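You operate a simulated robot arm through the tools that you are given. There is no shell and no other tool. Be economical: measure what you need, move in short steps, check, and stop when the job is done.

You are at the controls of a simulated two-armed robot. One attempt, no reset.

JOB
Mark the yellow-ringed hose with the job card's block: hose to the stop, hold the block, press its button.
Fine: MARK on the card gives the block; it stands between the yellow lines; the hose goes back in the aisle-side slot of the hose rack.

The check looks at the end state, three seconds after you hand in, the way a careful person would. Anything else that was tipped, shoved, dropped, spilled or broken makes it a failure.

ROBOT AND FRAMES
Two 7-joint arms with two-finger parallel grippers on one trunk, on a base that drives. Base frame: it is fixed to the floor where the robot stands at the start and does not move with it; the origin is under the middle of the robot, x ahead of it, y to its left, z up. Readings come in m, degrees, newtons and seconds.
The left shoulder is at the start at [0.07, 0.133, 1.251], the right one opposite. With the tool pointing down near the work surface each hand reaches from about 0.1 to 0.64 m from the robot's upright axis, wherever it stands, measured 20 degrees to its own side. Places, roughly: aisle-side slot of the hose rack [0.7, -0.4, 0.9]; hand rest on the small table [0.6, -0.5, 0.9]; pad between the yellow lines [0.5, -0.5, 0.9]. Payload 1.57 kg a hand.
The tool frame of a hand sits at the grasp point between the pads (the TCP): z along the fingers, y along the line on which they close. The tips reach 0.03 m beyond it. The gripper opens to 0.08 m. The fingers are 0.017 m wide and 0.012 m thick; the gripper's body (0.04 by 0.082 m) begins 0.08 m behind the TCP.
Orientation is that of the tool frame in the base frame, as a unit quaternion [w, x, y, z]. With the fingers straight down and closing along the base's y, the tool's x points along the base's -x, its y along +y and its z along -z.

CONTROLS
- The arms move only by the tool apply_moves. It takes "left_increments", "right_increments" or both (then of equal length, played together; a hand with none holds still); each is text: rows parted by semicolons, each of 7 numbers parted by spaces: the shift along the tool's x, y, z in m, then the turn, a rotation vector about the tool's x, y, z in degrees, then the opening, from 0 (shut) to 1 (fully open). In form: dx dy dz rx ry rz jaw; .... A call has 1 to 20 rows; each row shifts and turns the commanded pose from where the row before left it, along the tool's axes as they then stand. Each row takes 0.2 s and may step no farther than 0.05 m and 8.6 degrees from the row before; otherwise, or with a gripper value out of range, the whole call is refused. Where a pose cannot be reached the arm comes as near as it can. A force on the tool above 70 N (or 10 N above the force at the start of the call, whichever is more), or a blocked arm, ends the call early, and 0.2 s more pass. Each finger travels about 0.153 m/s and halts on what it meets, pressing with about 43 N; the grip force reading is that of the motor and also rises with nothing between the fingers. The clock runs only during rows and for 0.2 s after the last one: add rows that do not move to give the fingers time. It gives the time, the measured TCP pose, the force on the tool (base axes), the opening and the grip force at its end, in the units of the frame above (readings bear some noise), with the torque about the TCP (base axes, N m) and any sound that the robot's microphone picked up.
- Cameras (640 x 400 px; columns grow to the right, rows downward): "scene" is now at [0.1236, -0.0452, 1.4752]; the picture's right is [-0.54, -0.84, 0.00], its down [-0.51, 0.33, -0.79] and it looks along [0.66, -0.43, -0.61] (base axes); focal length 254 px, centre (320, 200). "left" rides on the left gripper at [0.072, 0.007, -0.122] in its tool frame; the picture's right is [-0.09, 1.00, 0.00], its down [-0.84, -0.08, -0.54] and it looks along [-0.54, -0.05, 0.84] (tool axes); focal length 238 px, centre (320, 200). "right" rides on the right gripper at [0.072, -0.007, -0.122] in its tool frame; the picture's right is [0.09, 1.00, 0.00], its down [-0.84, 0.08, -0.54] and it looks along [-0.54, 0.05, 0.84] (tool axes); focal length 238 px, centre (320, 200). There is no depth. A picture from a camera that has moved, and an enlarged one, comes with that camera's place and axes in the base frame and with its lens.
- get_image(camera): a new picture of that camera. No time passes.
- lift_body(by): slides the trunk up (or, below 0, down) by that many m; the arms and the scene camera ride with it, the base frame stays. It gives what a move gives, with no picture.
- steer(legs): drives the robot by 1 to 6 legs, each [ahead, left, turn to the left] in m, m and degrees, along the robot's own axes; the way and the turn of a leg run together, so that a leg with both is an arc; at most 1.5 m and 180 degrees a leg. The arms and the cameras ride along, it lands a little off, and it stops where it bumps. It gives what a move gives.
- head_to(pan, tilt): turns the head with the scene camera to pan (to the left, within 86 degrees either way) and tilt (down, from -29 to 69), counted from straight ahead of the robot. It gives what a move gives.
- enlarge(camera, box): a new picture of the part [left, top, right, bottom] of that camera's present view, enlarged. No time passes.
- job_done(): hands the job in; it is judged then, once.

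Go step by step. Nothing tells you exact positions but the pictures and the camera data: compare them with the known pose of the tool, close in by small moves and look again before you grip or let go. The budget is 120 turns and 92 pictures, counting those below and the enlarged ones. Unless the task says otherwise, let go and move clear before handing in, and close with one line.

The tools are called after ">>>" by a JSON object that holds its "name" and its "arguments". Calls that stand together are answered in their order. apply_moves: Moves the arms, as the interface text tells. Its arguments: {"type":"object","properties":{"left_increments":{"type":"string"},"right_increments":{"type":"string"}},"required":[]} The other tools are called the same way: lift_body (by) slides the trunk up or down; steer (legs) drives the base; head_to (pan, tilt) turns the head that bears the scene camera; get_image (camera) takes a picture; enlarge (camera, box) takes an enlarged picture of a part of a camera's view; job_done () hands the job in.

At the start:

```text
t: 0.0
left_tool_pos: [0.3854, -0.0496, 1.2754]
left_orientation: [0.0, -0.001, 1.0, 0.0]
left_contact_force: [-0.2, -1.2, 0.2]
left_wrist_torque: [-0.03, -0.01, 0.0]
left_finger_gap: 0.0798
left_gripper_force: 0.1
right_tool_pos: [0.3696, -0.3935, 1.268]
right_orientation: [0.0, 0.0, 1.0, 0.0]
right_contact_force: [0.1, -0.1, 0.1]
right_wrist_torque: [-0.01, -0.01, 0.01]
right_finger_gap: 0.08
right_gripper_force: 0.0
trunk travel left (down, up): [-0.825, 0.115]
robot x, y, heading: [0.0021, -0.0009, -0.0]
head pan, tilt: [-33.0, 37.8]
```

scene: 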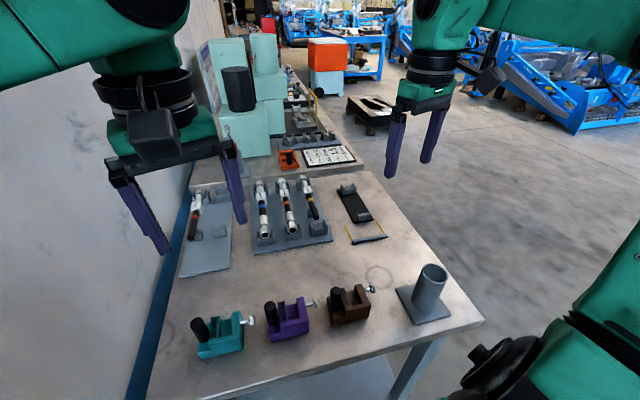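
right: 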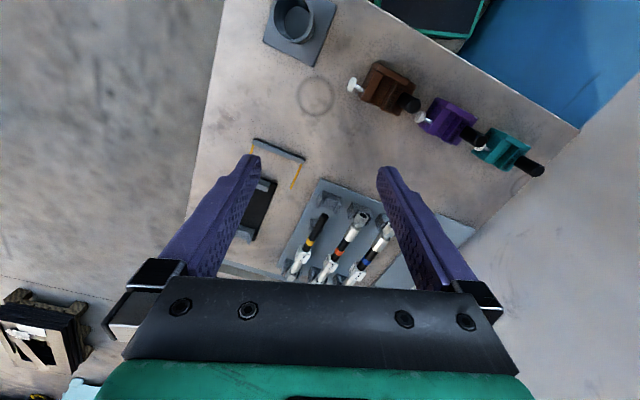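
left: 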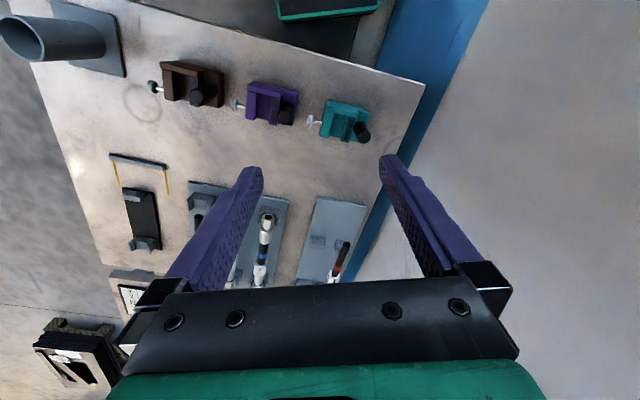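

I see a bench with three blocks (teal, purple, brown), a hose rack with three hoses, another plate with a hose, a hand rest, yellow lines and a card further off. I'll look closer at each.

>>> {"name": "enlarge", "arguments": {"camera": "scene", "box": [240, 130, 400, 250]}}

>>> {"name": "enlarge", "arguments": {"camera": "scene", "box": [170, 250, 490, 370]}}

>>> {"name": "enlarge", "arguments": {"camera": "scene", "box": [270, 120, 370, 180]}}

```text
3.33 times, centred on (320, 190) of scene
camera zoom: at [0.1236, -0.0452, 1.4752], right [-0.54, -0.84, 0.0], down [-0.51, 0.33, -0.79], along [0.66, -0.43, -0.61], focal length 848 px, centre (320, 233)
```

zoom: 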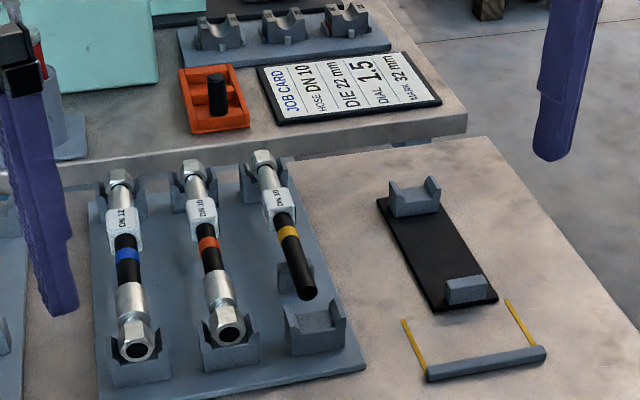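

```text
2.00 times, centred on (330, 310) of scene
camera zoom: at [0.1236, -0.0452, 1.4752], right [-0.54, -0.84, 0.0], down [-0.51, 0.33, -0.79], along [0.66, -0.43, -0.61], focal length 508 px, centre (300, -20)
```

zoom: 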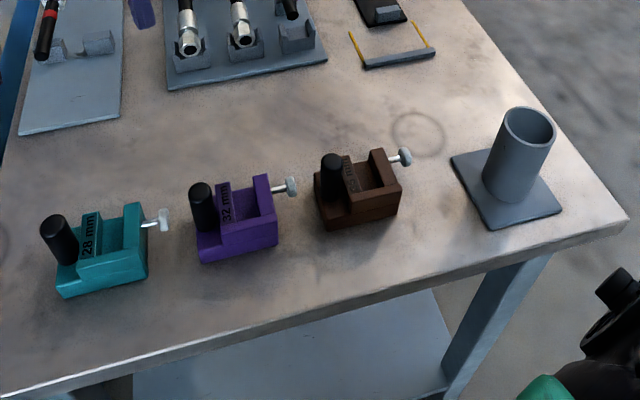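

```text
6.40 times, centred on (320, 150) of scene
camera zoom: at [0.1236, -0.0452, 1.4752], right [-0.54, -0.84, 0.0], down [-0.51, 0.33, -0.79], along [0.66, -0.43, -0.61], focal length 1627 px, centre (320, 520)
```

zoom: 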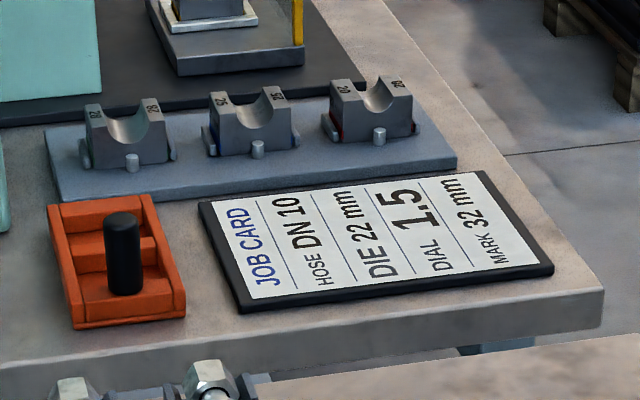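

The card says MARK 32 mm and the hose DN 10; the purple block reads 32 mm. I want finer views of the blocks, the pad and the yellow hose.

>>> {"name": "enlarge", "arguments": {"camera": "scene", "box": [255, 275, 385, 355]}}

>>> {"name": "enlarge", "arguments": {"camera": "left", "box": [100, 40, 400, 240]}}

>>> {"name": "enlarge", "arguments": {"camera": "right", "box": [220, 60, 400, 290]}}

>>> {"name": "enlarge", "arguments": {"camera": "scene", "box": [290, 160, 390, 250]}}

```text
4.92 times, centred on (320, 315) of scene
camera zoom: at [0.1236, -0.0452, 1.4752], right [-0.54, -0.84, 0.0], down [-0.51, 0.33, -0.79], along [0.66, -0.43, -0.61], focal length 1252 px, centre (320, -366)
```

zoom: 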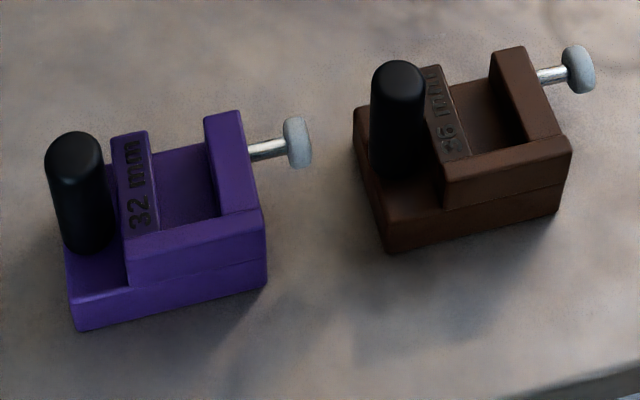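

```text
2.00 times, centred on (250, 140) of left
camera zoom: at [0.3151, -0.0442, 1.398], right [0.09, 1.0, 0.0], down [0.84, -0.08, 0.54], along [0.54, -0.05, -0.84], focal length 477 px, centre (460, 320)
```

zoom: 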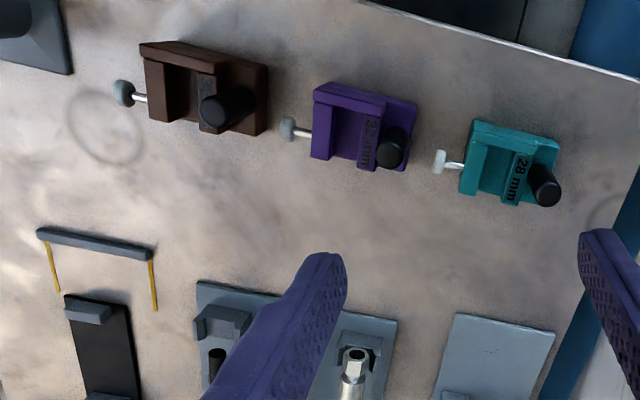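

```text
1.74 times, centred on (310, 175) of right
camera zoom: at [0.2964, -0.3999, 1.3914], right [-0.09, 1.0, 0.0], down [0.84, 0.08, 0.54], along [0.54, 0.05, -0.84], focal length 414 px, centre (337, 244)
```

zoom: 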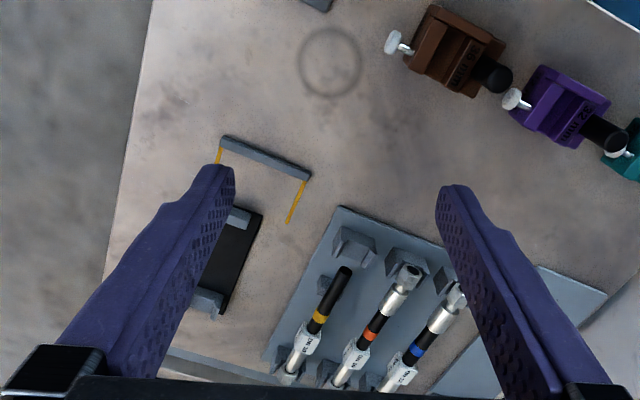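

```text
4.44 times, centred on (340, 205) of scene
camera zoom: at [0.1236, -0.0452, 1.4752], right [-0.54, -0.84, 0.0], down [-0.51, 0.33, -0.79], along [0.66, -0.43, -0.61], focal length 1130 px, centre (231, 178)
```

zoom: 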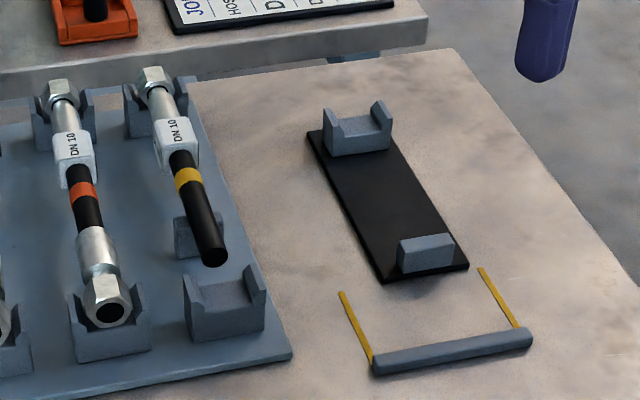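

Everything on the bench (blocks, pad, rack) is turned about 20° to the right of my frame, and purple needs only a shift to the pad. First I look down to see how much room the base has towards the table.

>>> {"name": "head_to", "arguments": {"pan": -20, "tilt": 69}}

>>> {"name": "get_image", "arguments": {"camera": "scene"}}

```text
t: 1.0
left_tool_pos: [0.3865, -0.0504, 1.2758]
left_orientation: [0.0, 0.0, 1.0, 0.0]
left_contact_force: [-0.2, -0.3, -0.5]
left_wrist_torque: [0.01, 0.01, 0.0]
left_finger_gap: 0.08
left_gripper_force: 0.1
right_tool_pos: [0.3687, -0.3944, 1.2679]
right_orientation: [0.0, 0.0, 1.0, 0.001]
right_contact_force: [0.2, 0.0, -1.1]
right_wrist_torque: [-0.01, 0.0, 0.02]
right_finger_gap: 0.0802
right_gripper_force: 0.1
trunk travel left (down, up): [-0.825, 0.115]
robot x, y, heading: [0.0006, 0.0006, 0.0]
head pan, tilt: [-20.0, 68.8]
```

```text
81 pictures are left
camera scene: at [0.1037, -0.0173, 1.4358], right [-0.34, -0.94, 0.0], down [-0.88, 0.32, -0.36], along [0.34, -0.12, -0.93], focal length 254 px, centre (320, 200)
```

scene: 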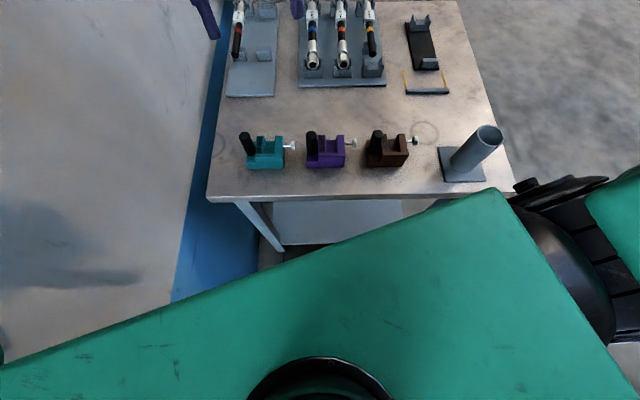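

The table runs parallel to the blocks. I'll back off a little, turn right 20° and shift right so I face the table squarely.

>>> {"name": "steer", "arguments": {"legs": [[-0.1, 0, 0], [0, 0, -20.3], [0, -0.15, 0]]}}

>>> {"name": "head_to", "arguments": {"pan": 0, "tilt": 69}}

>>> {"name": "get_image", "arguments": {"camera": "scene"}}

```text
t: 4.2
left_tool_pos: [0.1932, -0.3213, 1.2767]
left_orientation: [-0.001, 0.178, 0.984, -0.002]
left_contact_force: [0.2, 0.1, -0.1]
left_wrist_torque: [0.02, 0.0, 0.01]
left_finger_gap: 0.0799
left_gripper_force: 0.2
right_tool_pos: [0.0554, -0.6371, 1.2688]
right_orientation: [0.0, 0.179, 0.984, 0.0]
right_contact_force: [0.0, -0.5, -0.1]
right_wrist_torque: [-0.02, 0.01, 0.02]
right_finger_gap: 0.0801
right_gripper_force: 0.2
trunk travel left (down, up): [-0.825, 0.115]
robot x, y, heading: [-0.1502, -0.1405, -20.8]
head pan, tilt: [-20.0, 68.8]
```

```text
t: 5.0
left_tool_pos: [0.1902, -0.3262, 1.2772]
left_orientation: [0.001, 0.179, 0.984, 0.0]
left_contact_force: [0.2, -0.1, -0.2]
left_wrist_torque: [-0.01, -0.01, 0.02]
left_finger_gap: 0.0802
left_gripper_force: 0.0
right_tool_pos: [0.0528, -0.6405, 1.2688]
right_orientation: [0.0, 0.178, 0.984, 0.0]
right_contact_force: [0.1, -0.8, -0.3]
right_wrist_torque: [0.02, 0.02, 0.01]
right_finger_gap: 0.0799
right_gripper_force: 0.1
trunk travel left (down, up): [-0.825, 0.115]
robot x, y, heading: [-0.1529, -0.1453, -20.5]
head pan, tilt: [0.0, 68.8]
```

```text
80 pictures are left
camera scene: at [-0.0532, -0.1778, 1.4358], right [-0.35, -0.94, 0.0], down [-0.87, 0.33, -0.36], along [0.34, -0.13, -0.93], focal length 254 px, centre (320, 200)
```

scene: 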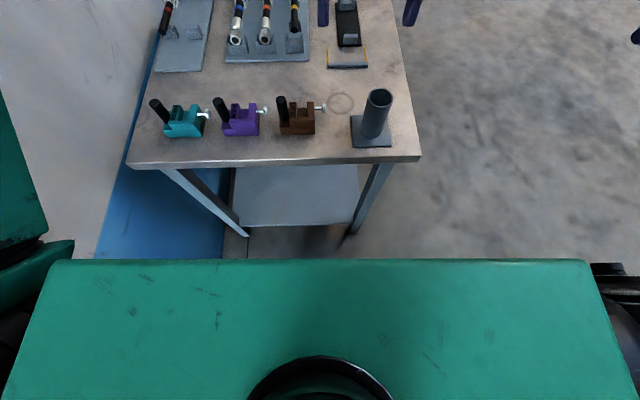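

I'm at n≈−0.09 (table-forward), s≈−0.19 in the table's own axes. I'll move left and forward in a cautious step and look down with the wrist cameras.

>>> {"name": "steer", "arguments": {"legs": [[0, 0.11, 0], [0.13, 0, 0]]}}

>>> {"name": "head_to", "arguments": {"pan": -5, "tilt": 50}}

>>> {"name": "get_image", "arguments": {"camera": "scene"}}

>>> {"name": "get_image", "arguments": {"camera": "right"}}

```text
t: 7.1
left_tool_pos: [0.3481, -0.2614, 1.2767]
left_orientation: [0.001, 0.179, 0.984, -0.001]
left_contact_force: [-0.2, 0.4, -0.4]
left_wrist_torque: [-0.02, -0.02, 0.01]
left_finger_gap: 0.08
left_gripper_force: 0.1
right_tool_pos: [0.2113, -0.5764, 1.2697]
right_orientation: [0.002, 0.18, 0.984, -0.002]
right_contact_force: [-0.3, 0.3, 0.0]
right_wrist_torque: [-0.01, -0.03, -0.04]
right_finger_gap: 0.0801
right_gripper_force: 0.0
trunk travel left (down, up): [-0.825, 0.115]
robot x, y, heading: [0.0076, -0.0798, -20.4]
head pan, tilt: [0.0, 68.8]
```

```text
t: 7.9
left_tool_pos: [0.353, -0.2642, 1.2749]
left_orientation: [0.0, 0.179, 0.984, 0.0]
left_contact_force: [-0.4, -0.8, 0.3]
left_wrist_torque: [0.03, 0.01, 0.01]
left_finger_gap: 0.0801
left_gripper_force: 0.0
right_tool_pos: [0.2162, -0.58, 1.2677]
right_orientation: [0.0, 0.18, 0.984, 0.0]
right_contact_force: [-0.5, -0.6, -0.4]
right_wrist_torque: [0.01, 0.03, 0.02]
right_finger_gap: 0.08
right_gripper_force: 0.0
trunk travel left (down, up): [-0.825, 0.115]
robot x, y, heading: [0.0079, -0.0812, -20.7]
head pan, tilt: [-5.0, 50.0]
```

```text
79 pictures are left
camera scene: at [0.1264, -0.1306, 1.4576], right [-0.43, -0.9, 0.0], down [-0.69, 0.33, -0.64], along [0.58, -0.28, -0.77], focal length 254 px, centre (320, 200)
```

scene: 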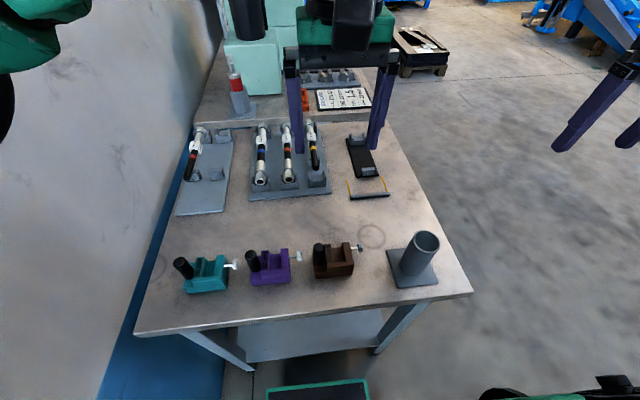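

```text
78 pictures are left
camera right: at [0.1452, -0.5603, 1.3912], right [0.27, 0.96, 0.0], down [0.81, -0.22, 0.54], along [0.52, -0.14, -0.84], focal length 238 px, centre (320, 200)
```

right: 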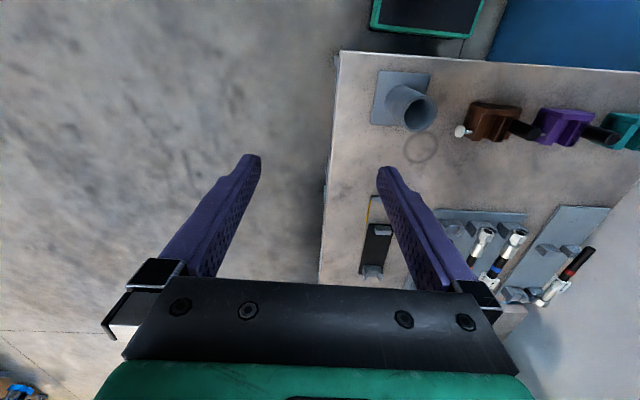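

The base front has about 5 cm left before the table's low shelf, so the pad is within reach from the front but the hose rack isn't quite. I'll bring the left hand down near the purple block for a close look.

>>> {"name": "apply_moves", "arguments": {"left_increments": "0.03 0.03 0.04 0 0 0 1; 0.03 0.03 0.04 0 0 0 1; 0.03 0.03 0.04 0 0 0 1; 0.03 0.03 0.04 0 0 0 1"}}

>>> {"name": "get_image", "arguments": {"camera": "left"}}

```text
refused: row 1 steps farther than a row can; nothing moved
```

```text
77 pictures are left
camera left: at [0.2887, -0.2338, 1.3979], right [0.44, 0.9, 0.0], down [0.76, -0.37, 0.54], along [0.49, -0.24, -0.84], focal length 238 px, centre (320, 200)
```

left: 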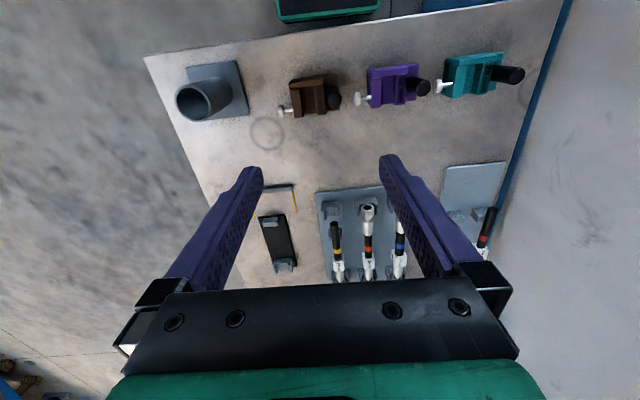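

>>> {"name": "apply_moves", "arguments": {"left_increments": "0.02 0.02 0.03 0 0 0 1; 0.02 0.02 0.03 0 0 0 1; 0.02 0.02 0.03 0 0 0 1; 0.02 0.02 0.03 0 0 0 1; 0.02 0.02 0.03 0 0 0 1; 0.02 0.02 0.03 0 0 0 1"}}

>>> {"name": "get_image", "arguments": {"camera": "left"}}

```text
t: 9.3
left_tool_pos: [0.2931, -0.133, 1.127]
left_orientation: [0.001, 0.179, 0.984, 0.0]
left_contact_force: [-0.3, -0.4, -0.7]
left_wrist_torque: [0.03, 0.0, -0.04]
left_finger_gap: 0.0798
left_gripper_force: 0.0
left hand out of reach, approached as far as the arm can: row 6
right_tool_pos: [0.2146, -0.5793, 1.2691]
right_orientation: [0.0, 0.18, 0.984, 0.0]
right_contact_force: [0.2, -0.5, 0.3]
right_wrist_torque: [0.0, 0.0, 0.0]
right_finger_gap: 0.0799
right_gripper_force: 0.1
trunk travel left (down, up): [-0.825, 0.115]
robot x, y, heading: [0.0085, -0.0796, -20.6]
head pan, tilt: [-5.0, 50.0]
```

```text
76 pictures are left
camera left: at [0.2292, -0.1017, 1.2488], right [0.44, 0.9, 0.0], down [0.76, -0.37, 0.54], along [0.49, -0.24, -0.84], focal length 238 px, centre (320, 200)
```

left: 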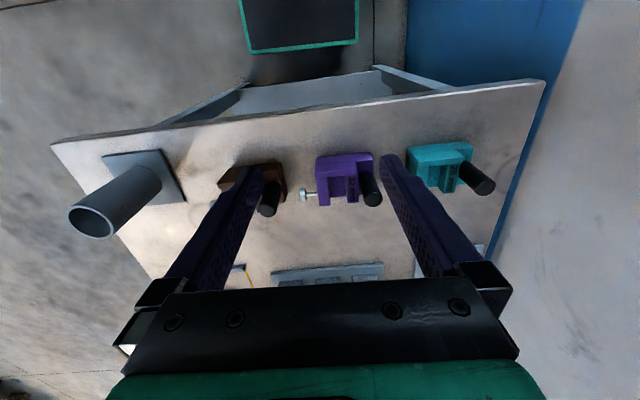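

>>> {"name": "enlarge", "arguments": {"camera": "left", "box": [260, 130, 430, 230]}}

>>> {"name": "enlarge", "arguments": {"camera": "scene", "box": [220, 230, 380, 300]}}

>>> {"name": "enlarge", "arguments": {"camera": "scene", "box": [290, 110, 420, 210]}}

```text
3.76 times, centred on (345, 180) of left
camera zoom: at [0.2292, -0.1017, 1.2488], right [0.44, 0.9, 0.0], down [0.76, -0.37, 0.54], along [0.49, -0.24, -0.84], focal length 897 px, centre (226, 275)
```

zoom: 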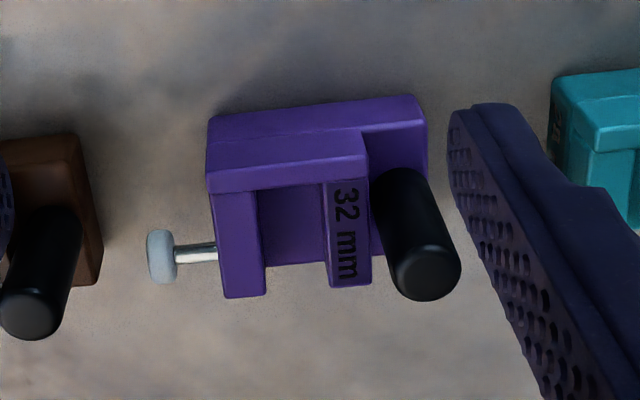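

```text
4.00 times, centred on (300, 265) of scene
camera zoom: at [0.1251, -0.1309, 1.4577], right [-0.43, -0.9, 0.0], down [-0.69, 0.33, -0.64], along [0.58, -0.28, -0.77], focal length 1017 px, centre (400, -60)
```

zoom: 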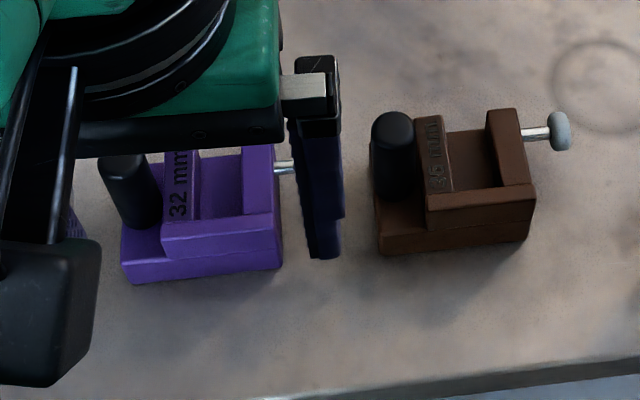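

```text
4.00 times, centred on (355, 160) of scene
camera zoom: at [0.1251, -0.1309, 1.4577], right [-0.43, -0.9, 0.0], down [-0.69, 0.33, -0.64], along [0.58, -0.28, -0.77], focal length 1017 px, centre (180, 360)
```

zoom: 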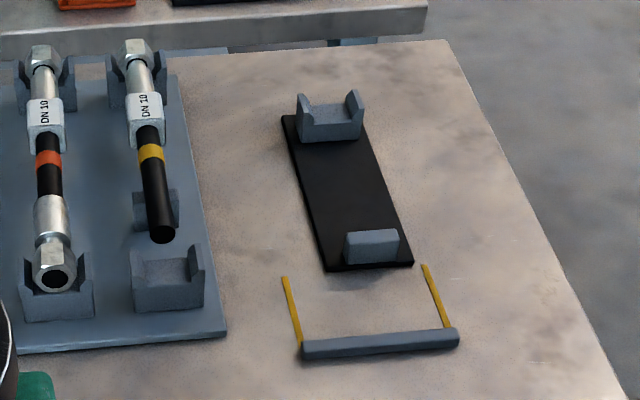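

>>> {"name": "enlarge", "arguments": {"camera": "left", "box": [305, 145, 395, 215]}}

>>> {"name": "enlarge", "arguments": {"camera": "scene", "box": [305, 235, 365, 300]}}

```text
5.71 times, centred on (350, 180) of left
camera zoom: at [0.2292, -0.1017, 1.2488], right [0.44, 0.9, 0.0], down [0.76, -0.37, 0.54], along [0.49, -0.24, -0.84], focal length 1362 px, centre (149, 314)
```

zoom: 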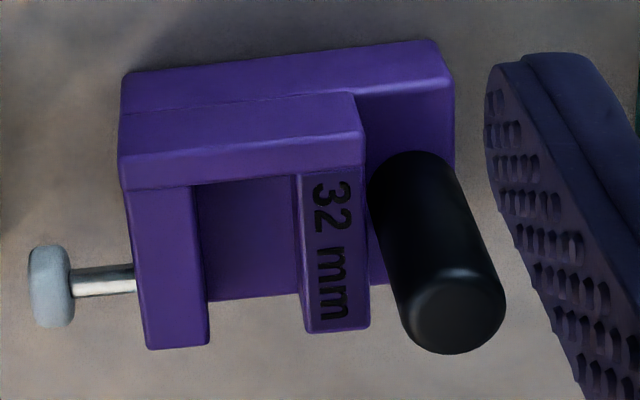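

```text
6.15 times, centred on (335, 268) of scene
camera zoom: at [0.1251, -0.1309, 1.4577], right [-0.43, -0.9, 0.0], down [-0.69, 0.33, -0.64], along [0.58, -0.28, -0.77], focal length 1565 px, centre (228, -215)
```

zoom: 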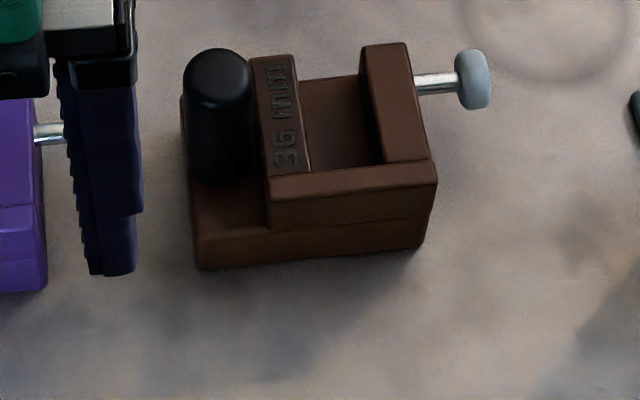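

The purple block's body spans about s −0.033…0.053, n 0.395…0.45, top z≈0.955, button top ≈0.985. I'll centre the left hand over it at its ridge and turn the wrist 90° so the fingers close front-to-back.

>>> {"name": "apply_moves", "arguments": {"left_increments": "-0.025 0.01 -0.01 0 0 0 1; -0.025 0.01 0 0 0 0 1; -0.025 0.01 0 0 0 0 1; -0.025 0.007 0 0 0 0 1; 0 0 0 0 0 8.5 1; 0 0 0 0 0 8.5 1; 0 0 0 0 0 8.5 1; 0 0 0 0 0 8.5 1; 0 0 0 0 0 8.5 1; 0 0 0 0 0 8.5 1; 0 0 0 0 0 8.5 1; 0 0 0 0 0 8.5 1; 0 0 0 0 0 8.5 1; 0 0 0 0 0 8.5 1; 0 0 0 0 0 5 1"}}

>>> {"name": "get_image", "arguments": {"camera": "left"}}

>>> {"name": "get_image", "arguments": {"camera": "scene"}}

```text
t: 12.5
left_tool_pos: [0.3996, -0.1374, 1.1355]
left_orientation: [0.001, 0.823, 0.568, 0.0]
left_contact_force: [0.0, 0.5, 0.0]
left_wrist_torque: [0.01, -0.02, 0.04]
left_finger_gap: 0.0797
left_gripper_force: 0.0
right_tool_pos: [0.215, -0.5798, 1.2689]
right_orientation: [0.0, 0.18, 0.984, 0.0]
right_contact_force: [0.0, -0.1, -0.4]
right_wrist_torque: [-0.01, 0.02, -0.03]
right_finger_gap: 0.0799
right_gripper_force: 0.0
trunk travel left (down, up): [-0.825, 0.115]
robot x, y, heading: [0.0059, -0.0808, -20.3]
head pan, tilt: [-5.0, 50.0]
```

```text
70 pictures are left
camera left: at [0.4316, -0.073, 1.2579], right [0.9, -0.44, 0.0], down [-0.37, -0.76, 0.54], along [-0.24, -0.49, -0.84], focal length 238 px, centre (320, 200)
```

left: 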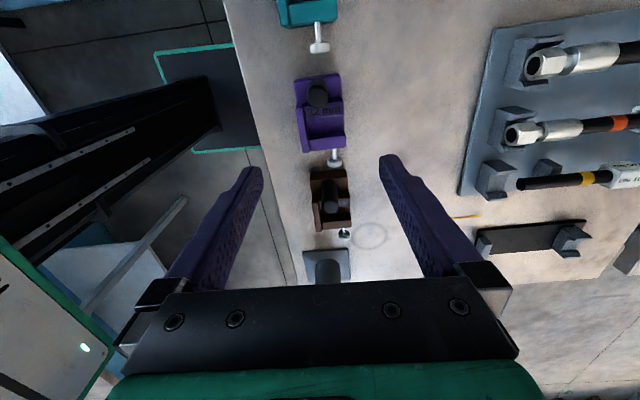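

```text
69 pictures are left
camera scene: at [0.1253, -0.13, 1.4577], right [-0.43, -0.9, 0.0], down [-0.69, 0.33, -0.64], along [0.58, -0.28, -0.77], focal length 254 px, centre (320, 200)
```

scene: 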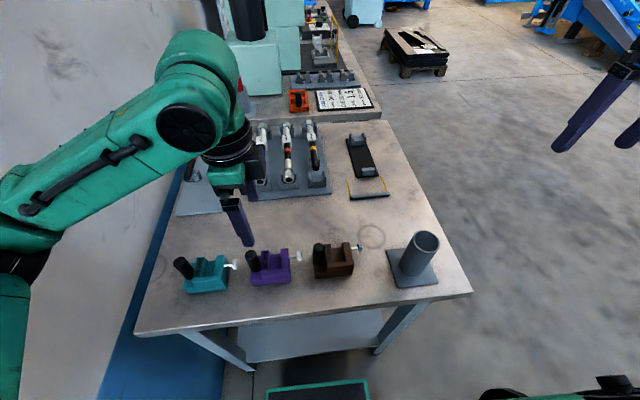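

The hand is centred on the block (n 0.422, s 0.012). I descend in steps to z≈0.955.

>>> {"name": "apply_moves", "arguments": {"left_increments": "0.003 0 0.036 0 0 0 1; 0 0 0.036 0 0 0 1; 0 0 0.036 0 0 0 1; 0 0 0.036 0 0 0 1; 0 0 0.02 0 0 0 1"}}

>>> {"name": "get_image", "arguments": {"camera": "left"}}

>>> {"name": "enlarge", "arguments": {"camera": "scene", "box": [200, 210, 320, 300]}}

```text
t: 13.7
left_tool_pos: [0.4019, -0.1331, 0.9703]
left_orientation: [0.0, 0.823, 0.569, 0.0]
left_contact_force: [0.1, 1.0, 0.9]
left_wrist_torque: [-0.01, 0.04, 0.03]
left_finger_gap: 0.0801
left_gripper_force: 0.0
right_tool_pos: [0.214, -0.5789, 1.2692]
right_orientation: [0.0, 0.181, 0.984, 0.0]
right_contact_force: [-0.4, -0.2, 0.0]
right_wrist_torque: [0.02, 0.01, 0.0]
right_finger_gap: 0.08
right_gripper_force: 0.2
trunk travel left (down, up): [-0.825, 0.115]
robot x, y, heading: [0.0066, -0.083, -20.8]
head pan, tilt: [-5.0, 50.0]
```

```text
68 pictures are left
camera left: at [0.4326, -0.069, 1.0916], right [0.9, -0.44, 0.0], down [-0.37, -0.76, 0.54], along [-0.24, -0.49, -0.84], focal length 238 px, centre (320, 200)
```

left: 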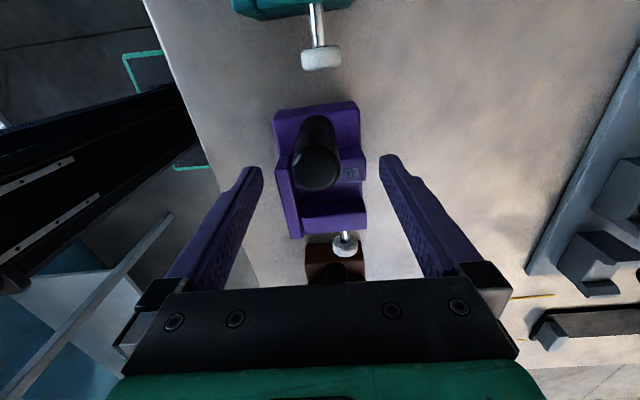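

```text
4.44 times, centred on (260, 255) of scene
camera zoom: at [0.1256, -0.13, 1.4577], right [-0.43, -0.9, 0.0], down [-0.69, 0.33, -0.64], along [0.58, -0.28, -0.77], focal length 1130 px, centre (587, -44)
```

zoom: 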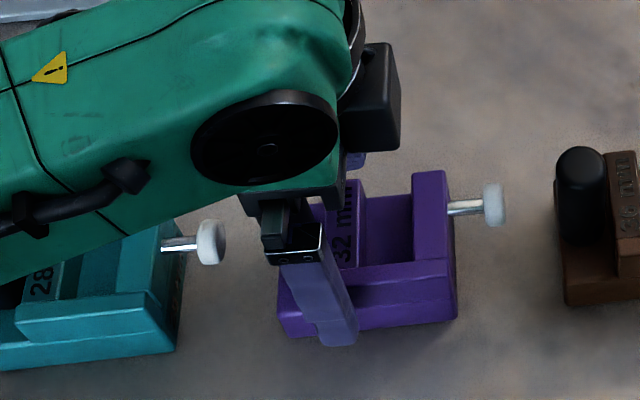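

Aligned over the ridge. I lower the last 1.3 cm and close.

>>> {"name": "apply_moves", "arguments": {"left_increments": "-0.002 0 0.013 0 0 0 1; 0 0 0 0 0 0 0; 0 0 0 0 0 0 0; 0 0 0 0 0 0 0"}}

```text
t: 14.7
left_tool_pos: [0.4006, -0.1349, 0.9574]
left_orientation: [0.0, 0.823, 0.569, 0.0]
left_contact_force: [0.1, -1.3, 2.0]
left_wrist_torque: [0.02, 0.11, 0.07]
left_finger_gap: 0.0598
left_gripper_force: 42.9
right_tool_pos: [0.2139, -0.5797, 1.2691]
right_orientation: [-0.001, 0.179, 0.984, 0.0]
right_contact_force: [0.1, -0.8, 0.9]
right_wrist_torque: [-0.01, -0.02, 0.0]
right_finger_gap: 0.0803
right_gripper_force: 0.1
trunk travel left (down, up): [-0.825, 0.115]
robot x, y, heading: [0.0105, -0.0792, -20.9]
head pan, tilt: [-5.0, 50.0]
```

Gripped (6 cm deep). I lift it straight up 16 cm and check it hangs true.

>>> {"name": "apply_moves", "arguments": {"left_increments": "0 0 -0.03 0 0 0 0; 0 0 -0.04 0 0 0 0; 0 0 -0.045 0 0 0 0; 0 0 -0.045 0 0 0 0; 0 0 0 0 0 0 0"}}

>>> {"name": "get_image", "arguments": {"camera": "left"}}

```text
t: 15.9
left_tool_pos: [0.4002, -0.136, 1.1194]
left_orientation: [0.0, 0.822, 0.569, 0.0]
left_contact_force: [0.5, 0.1, -1.6]
left_wrist_torque: [0.03, 0.02, 0.0]
left_finger_gap: 0.0594
left_gripper_force: 43.3
right_tool_pos: [0.2151, -0.5789, 1.2696]
right_orientation: [0.0, 0.18, 0.984, 0.0]
right_contact_force: [0.3, -0.9, 0.5]
right_wrist_torque: [0.0, -0.01, 0.03]
right_finger_gap: 0.0799
right_gripper_force: 0.1
trunk travel left (down, up): [-0.825, 0.115]
robot x, y, heading: [0.0081, -0.082, -20.8]
head pan, tilt: [-5.0, 50.0]
```

```text
66 pictures are left
camera left: at [0.4324, -0.0722, 1.2425], right [0.9, -0.44, 0.0], down [-0.37, -0.76, 0.54], along [-0.24, -0.49, -0.84], focal length 238 px, centre (320, 200)
```

left: 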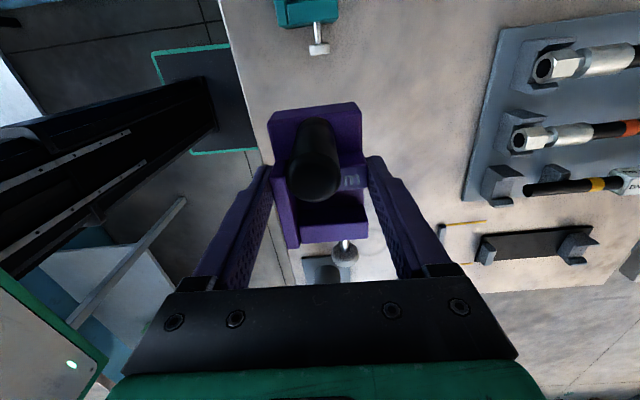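

Block is firmly held and level. I move it forward over clear bench, then drive right and slightly ahead toward the pad.

>>> {"name": "apply_moves", "arguments": {"left_increments": "0 0.045 0 0 0 0 0; 0 0.045 0 0 0 0 0; 0 0.045 0 0 0 0 0; 0 0.03 0 0 0 0 0; 0 0 0 0 0 0 0"}}

>>> {"name": "steer", "arguments": {"legs": [[0, -0.17, 0], [0.03, 0, 0]]}}

>>> {"name": "head_to", "arguments": {"pan": -5, "tilt": 45}}

>>> {"name": "get_image", "arguments": {"camera": "left"}}

>>> {"name": "get_image", "arguments": {"camera": "scene"}}

```text
t: 17.1
left_tool_pos: [0.5509, -0.1913, 1.1196]
left_orientation: [0.0, 0.823, 0.568, 0.0]
left_contact_force: [0.1, -0.5, -1.4]
left_wrist_torque: [0.0, -0.02, -0.02]
left_finger_gap: 0.0597
left_gripper_force: 43.1
right_tool_pos: [0.2147, -0.5791, 1.2677]
right_orientation: [0.0, 0.179, 0.984, 0.0]
right_contact_force: [-0.5, 0.6, -0.2]
right_wrist_torque: [0.01, 0.03, 0.01]
right_finger_gap: 0.0798
right_gripper_force: 0.1
trunk travel left (down, up): [-0.825, 0.115]
robot x, y, heading: [0.0092, -0.0801, -20.5]
head pan, tilt: [-5.0, 50.0]
```

```text
t: 19.0
left_tool_pos: [0.5137, -0.355, 1.1236]
left_orientation: [0.002, 0.821, 0.571, 0.002]
left_contact_force: [-0.4, 0.8, -0.8]
left_wrist_torque: [0.0, -0.05, 0.0]
left_finger_gap: 0.0596
left_gripper_force: 43.1
right_tool_pos: [0.1787, -0.7444, 1.2715]
right_orientation: [0.003, 0.177, 0.984, -0.001]
right_contact_force: [-0.9, 0.7, 0.1]
right_wrist_torque: [-0.02, -0.05, -0.01]
right_finger_gap: 0.0798
right_gripper_force: 0.1
trunk travel left (down, up): [-0.825, 0.115]
robot x, y, heading: [-0.0202, -0.2494, -20.5]
head pan, tilt: [-5.0, 50.0]
```

```text
t: 19.7
left_tool_pos: [0.5181, -0.3565, 1.1213]
left_orientation: [0.0, 0.821, 0.571, 0.0]
left_contact_force: [-0.6, 0.0, -1.5]
left_wrist_torque: [0.01, -0.04, 0.0]
left_finger_gap: 0.0597
left_gripper_force: 43.1
right_tool_pos: [0.1837, -0.7462, 1.2693]
right_orientation: [0.001, 0.177, 0.984, -0.001]
right_contact_force: [0.0, 0.3, -0.8]
right_wrist_torque: [0.0, -0.03, -0.03]
right_finger_gap: 0.08
right_gripper_force: 0.1
trunk travel left (down, up): [-0.825, 0.115]
robot x, y, heading: [-0.0199, -0.2502, -20.4]
head pan, tilt: [-5.0, 45.0]
```

```text
65 pictures are left
camera left: at [0.5497, -0.2924, 1.2427], right [0.9, -0.43, 0.0], down [-0.36, -0.76, 0.54], along [-0.23, -0.49, -0.84], focal length 238 px, centre (320, 200)
```

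left: 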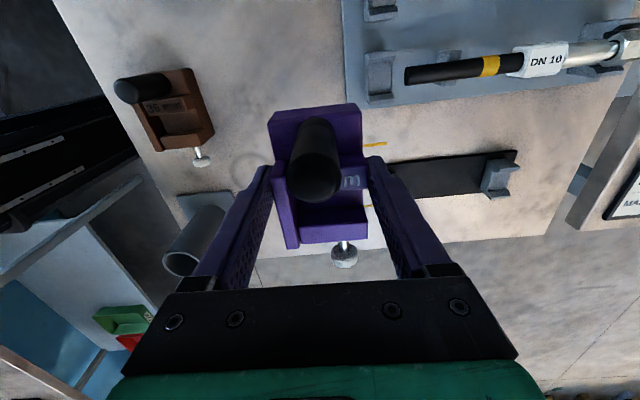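

```text
64 pictures are left
camera scene: at [0.0954, -0.2985, 1.4649], right [-0.43, -0.9, 0.0], down [-0.64, 0.3, -0.71], along [0.64, -0.3, -0.71], focal length 254 px, centre (320, 200)
```

scene: 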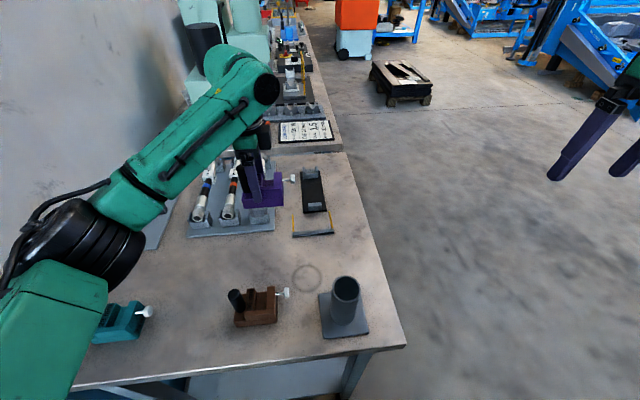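

>>> {"name": "enlarge", "arguments": {"camera": "scene", "box": [265, 155, 365, 245]}}

```text
4.44 times, centred on (315, 200) of scene
camera zoom: at [0.0954, -0.2985, 1.4649], right [-0.43, -0.9, 0.0], down [-0.64, 0.3, -0.71], along [0.64, -0.3, -0.71], focal length 1130 px, centre (342, 200)
```

zoom: 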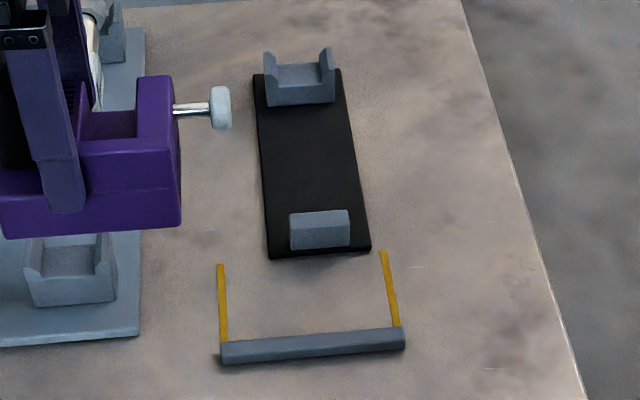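

Pad: s −0.209…−0.320, bar inner face n≈0.630; the rest's axis is s≈−0.276. So the hand goes to s≈−0.257, n≈0.664; I move there at height first.

>>> {"name": "apply_moves", "arguments": {"left_increments": "-0.035 0.018 0 0 0 0 0; -0.035 0.018 0 0 0 0 0; -0.034 0.018 0 0 0 0 0; 0 0 0 0 0 0 0; 0 0 0.04 0 0 0 0; 0 0 0.03 0 0 0 0; 0 0 0 0 0 0 0"}}

>>> {"name": "get_image", "arguments": {"camera": "left"}}

>>> {"name": "enlarge", "arguments": {"camera": "scene", "box": [265, 155, 365, 245]}}

```text
t: 21.3
left_tool_pos: [0.5264, -0.4383, 1.0498]
left_orientation: [0.0, 0.822, 0.57, -0.001]
left_contact_force: [0.6, 0.9, -1.4]
left_wrist_torque: [-0.05, 0.0, -0.01]
left_finger_gap: 0.0596
left_gripper_force: 43.2
left hand out of reach, approached as far as the arm can: row 2, 3
right_tool_pos: [0.1852, -0.7452, 1.2695]
right_orientation: [0.0, 0.178, 0.984, 0.001]
right_contact_force: [-0.4, 0.3, 1.0]
right_wrist_torque: [0.0, -0.02, -0.03]
right_finger_gap: 0.0797
right_gripper_force: 0.1
trunk travel left (down, up): [-0.825, 0.115]
robot x, y, heading: [-0.0208, -0.2537, -20.0]
head pan, tilt: [-5.0, 45.0]
```

```text
62 pictures are left
camera left: at [0.5579, -0.374, 1.1729], right [0.9, -0.43, 0.0], down [-0.36, -0.76, 0.54], along [-0.23, -0.49, -0.84], focal length 238 px, centre (320, 200)
```

left: 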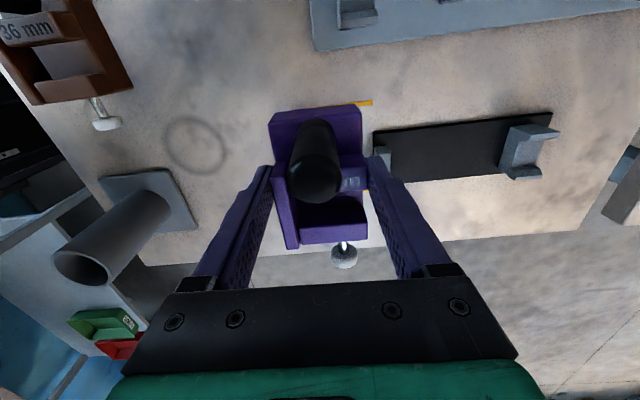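

```text
4.44 times, centred on (315, 200) of scene
camera zoom: at [0.0982, -0.2986, 1.4646], right [-0.43, -0.9, 0.0], down [-0.64, 0.3, -0.71], along [0.64, -0.3, -0.71], focal length 1130 px, centre (342, 200)
```

zoom: 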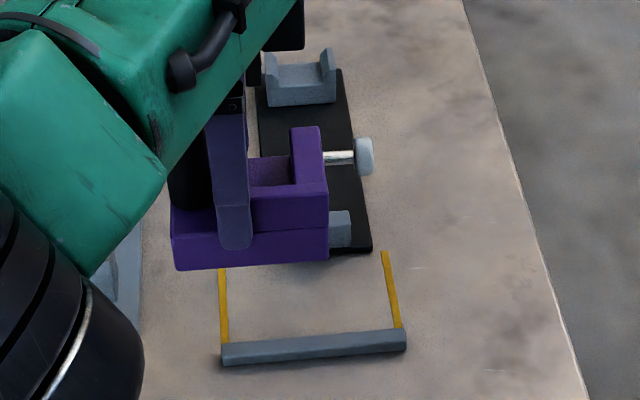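

Slightly short of reach across my body, so I drive 7 cm right to bring the left arm more in line, then re-read.

>>> {"name": "steer", "arguments": {"legs": [[0, -0.075, -0.4], [0.008, 0, 0]]}}

```text
t: 22.7
left_tool_pos: [0.5017, -0.5201, 1.0526]
left_orientation: [0.0, 0.823, 0.568, 0.001]
left_contact_force: [-0.5, -0.4, -1.3]
left_wrist_torque: [0.04, -0.04, -0.01]
left_finger_gap: 0.0593
left_gripper_force: 43.3
right_tool_pos: [0.1593, -0.825, 1.2675]
right_orientation: [0.001, 0.18, 0.984, 0.0]
right_contact_force: [-1.3, 0.4, 0.4]
right_wrist_torque: [0.01, -0.06, 0.02]
right_finger_gap: 0.0799
right_gripper_force: 0.1
trunk travel left (down, up): [-0.825, 0.115]
robot x, y, heading: [-0.0466, -0.3244, -20.6]
head pan, tilt: [-5.0, 45.0]
```

>>> {"name": "apply_moves", "arguments": {"left_increments": "0.028 0.006 0 0 0 0 0; 0.028 0.006 0 0 0 0 0; 0 0 0.025 0 0 0 0; 0 0 0.02 0 0 0 0; 0 0 0 0 0 0 0"}}

>>> {"name": "enlarge", "arguments": {"camera": "left", "box": [240, 80, 440, 240]}}

>>> {"name": "enlarge", "arguments": {"camera": "scene", "box": [240, 145, 360, 245]}}

```text
t: 23.9
left_tool_pos: [0.5357, -0.4719, 1.0095]
left_orientation: [0.0, 0.823, 0.568, 0.0]
left_contact_force: [0.0, -0.6, -1.2]
left_wrist_torque: [0.04, -0.01, -0.01]
left_finger_gap: 0.0595
left_gripper_force: 42.8
right_tool_pos: [0.1612, -0.8247, 1.2685]
right_orientation: [0.0, 0.181, 0.984, 0.0]
right_contact_force: [-0.4, 0.4, 0.3]
right_wrist_torque: [-0.01, -0.02, -0.01]
right_finger_gap: 0.0803
right_gripper_force: 0.1
trunk travel left (down, up): [-0.825, 0.115]
robot x, y, heading: [-0.042, -0.3262, -20.5]
head pan, tilt: [-5.0, 45.0]
```

```text
2.50 times, centred on (340, 160) of left
camera zoom: at [0.5675, -0.4084, 1.1304], right [0.9, -0.44, 0.0], down [-0.37, -0.75, 0.54], along [-0.24, -0.49, -0.84], focal length 596 px, centre (270, 300)
```

zoom: 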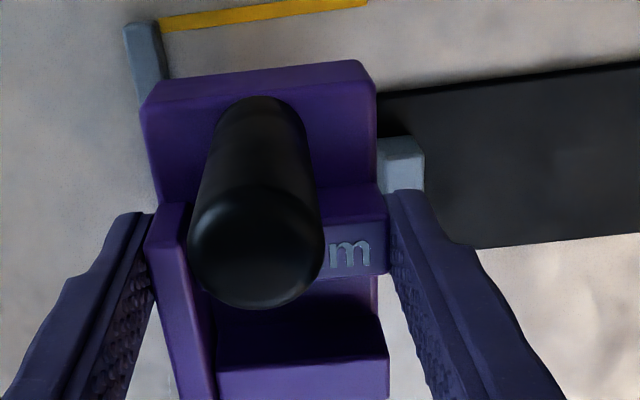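

```text
4.00 times, centred on (300, 195) of scene
camera zoom: at [0.0774, -0.3759, 1.4647], right [-0.43, -0.9, 0.0], down [-0.64, 0.31, -0.71], along [0.64, -0.31, -0.71], focal length 1017 px, centre (400, 220)
```

zoom: 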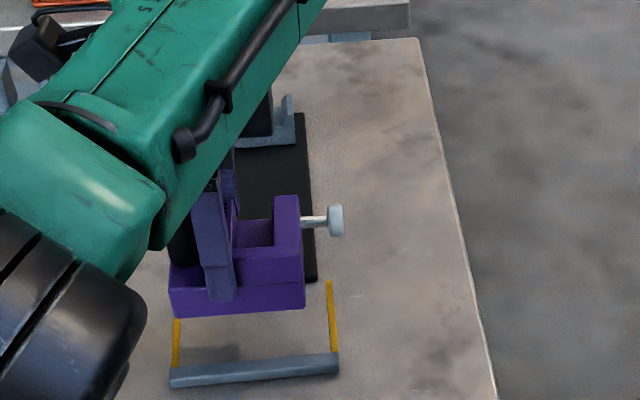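

The forward finger would foul the rest's low support at this grip height. I'll set the block down on clear bench just in front of the bar and regrip it higher.

>>> {"name": "apply_moves", "arguments": {"left_increments": "0 -0.035 0 0 0 0 0; 0 -0.035 0 0 0 0 0; 0 -0.03 0 0 0 0 0; 0 0 0.025 0 0 0 0; 0 0 0.02 0 0 0 0; 0 0 0.005 0 0 0 0; 0 0 0 0 0 0 0"}}

>>> {"name": "enlarge", "arguments": {"camera": "scene", "box": [240, 145, 360, 245]}}

```text
t: 25.5
left_tool_pos: [0.5336, -0.4734, 0.9589]
left_orientation: [0.0, 0.823, 0.568, 0.0]
left_contact_force: [0.7, -0.7, -1.1]
left_wrist_torque: [0.03, 0.01, 0.0]
left_finger_gap: 0.0596
left_gripper_force: 43.1
left hand out of reach, approached as far as the arm can: row 1, 2, 3
right_tool_pos: [0.162, -0.8239, 1.2695]
right_orientation: [0.0, 0.181, 0.983, 0.0]
right_contact_force: [-0.2, 0.3, 0.4]
right_wrist_torque: [-0.03, 0.0, 0.02]
right_finger_gap: 0.08
right_gripper_force: 0.0
trunk travel left (down, up): [-0.825, 0.115]
robot x, y, heading: [-0.0449, -0.3258, -20.9]
head pan, tilt: [-5.0, 45.0]
```

```text
4.00 times, centred on (300, 195) of scene
camera zoom: at [0.0776, -0.3763, 1.4646], right [-0.43, -0.9, 0.0], down [-0.64, 0.31, -0.71], along [0.64, -0.31, -0.71], focal length 1017 px, centre (400, 220)
```

zoom: 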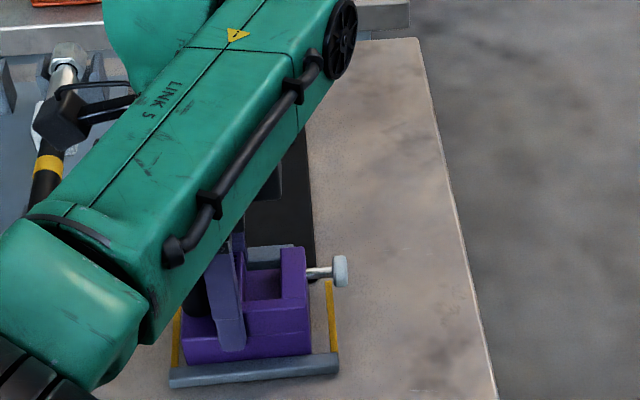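

The backward rows were refused by reach and the hand instead came down right on the pad, with no contact forces. I check clearance between the front finger and the rest from the wrist camera.

>>> {"name": "enlarge", "arguments": {"camera": "left", "box": [240, 90, 460, 240]}}

```text
2.67 times, centred on (350, 165) of left
camera zoom: at [0.5657, -0.409, 1.0819], right [0.9, -0.44, 0.0], down [-0.37, -0.76, 0.54], along [-0.24, -0.49, -0.84], focal length 636 px, centre (240, 293)
```

zoom: 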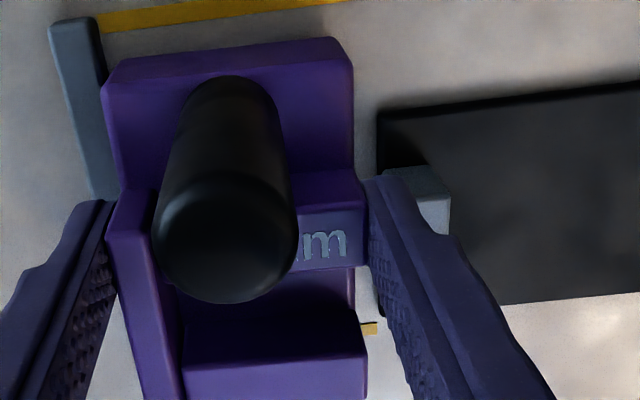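

The gap is tight, so I lower the last 2 mm, open only about 1 mm per finger, and lift slowly.

>>> {"name": "apply_moves", "arguments": {"left_increments": "0 0 0.0018 0 0 0 0; 0 0 0 0 0 0 0.775; 0 0 0 0 0 0 0.775; 0 0 0 0 0 0 0.775"}}

```text
t: 26.5
left_tool_pos: [0.5333, -0.4725, 0.9587]
left_orientation: [0.0, 0.823, 0.568, 0.001]
left_contact_force: [-0.6, 0.4, 0.6]
left_wrist_torque: [-0.01, 0.0, 0.01]
left_finger_gap: 0.0618
left_gripper_force: 0.0
right_tool_pos: [0.1621, -0.8224, 1.2688]
right_orientation: [0.0, 0.181, 0.984, 0.001]
right_contact_force: [0.6, -0.1, 0.3]
right_wrist_torque: [-0.06, 0.02, -0.01]
right_finger_gap: 0.0802
right_gripper_force: 0.0
trunk travel left (down, up): [-0.825, 0.115]
robot x, y, heading: [-0.0427, -0.3247, -20.8]
head pan, tilt: [-5.0, 45.0]
```

Released with the block's weight off the hand. Lifting straight up slowly, then a look.

>>> {"name": "apply_moves", "arguments": {"left_increments": "0 0 -0.008 0 0 0 0.775; 0 0 -0.012 0 0 0 0.775; 0 0 -0.02 0 0 0 0.775; 0 0 -0.03 0 0 0 0.775; 0 0 -0.03 0 0 0 0.775; 0 0 0 0 0 0 1"}}

>>> {"name": "enlarge", "arguments": {"camera": "left", "box": [220, 60, 460, 240]}}

```text
t: 27.9
left_tool_pos: [0.5336, -0.4713, 1.057]
left_orientation: [0.001, 0.823, 0.568, 0.0]
left_contact_force: [-0.1, 0.8, 0.7]
left_wrist_torque: [0.0, -0.01, 0.03]
left_finger_gap: 0.0798
left_gripper_force: 0.1
right_tool_pos: [0.1631, -0.8237, 1.2679]
right_orientation: [0.0, 0.18, 0.984, 0.0]
right_contact_force: [0.6, 0.4, 0.8]
right_wrist_torque: [0.0, 0.0, 0.01]
right_finger_gap: 0.08
right_gripper_force: 0.1
trunk travel left (down, up): [-0.825, 0.115]
robot x, y, heading: [-0.0426, -0.3268, -20.6]
head pan, tilt: [-5.0, 45.0]
```

```text
2.22 times, centred on (340, 150) of left
camera zoom: at [0.566, -0.4077, 1.1797], right [0.9, -0.44, 0.0], down [-0.37, -0.75, 0.54], along [-0.24, -0.49, -0.84], focal length 530 px, centre (276, 311)
```

zoom: 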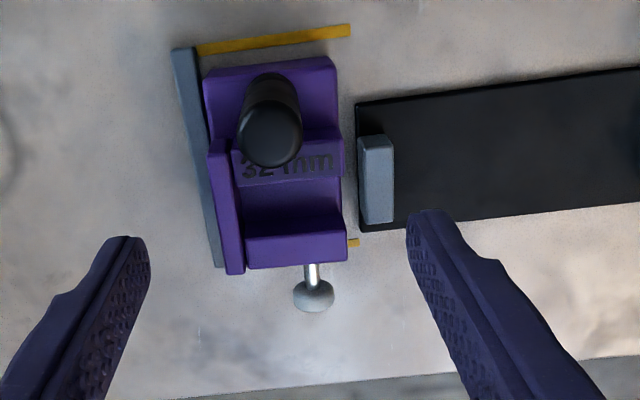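

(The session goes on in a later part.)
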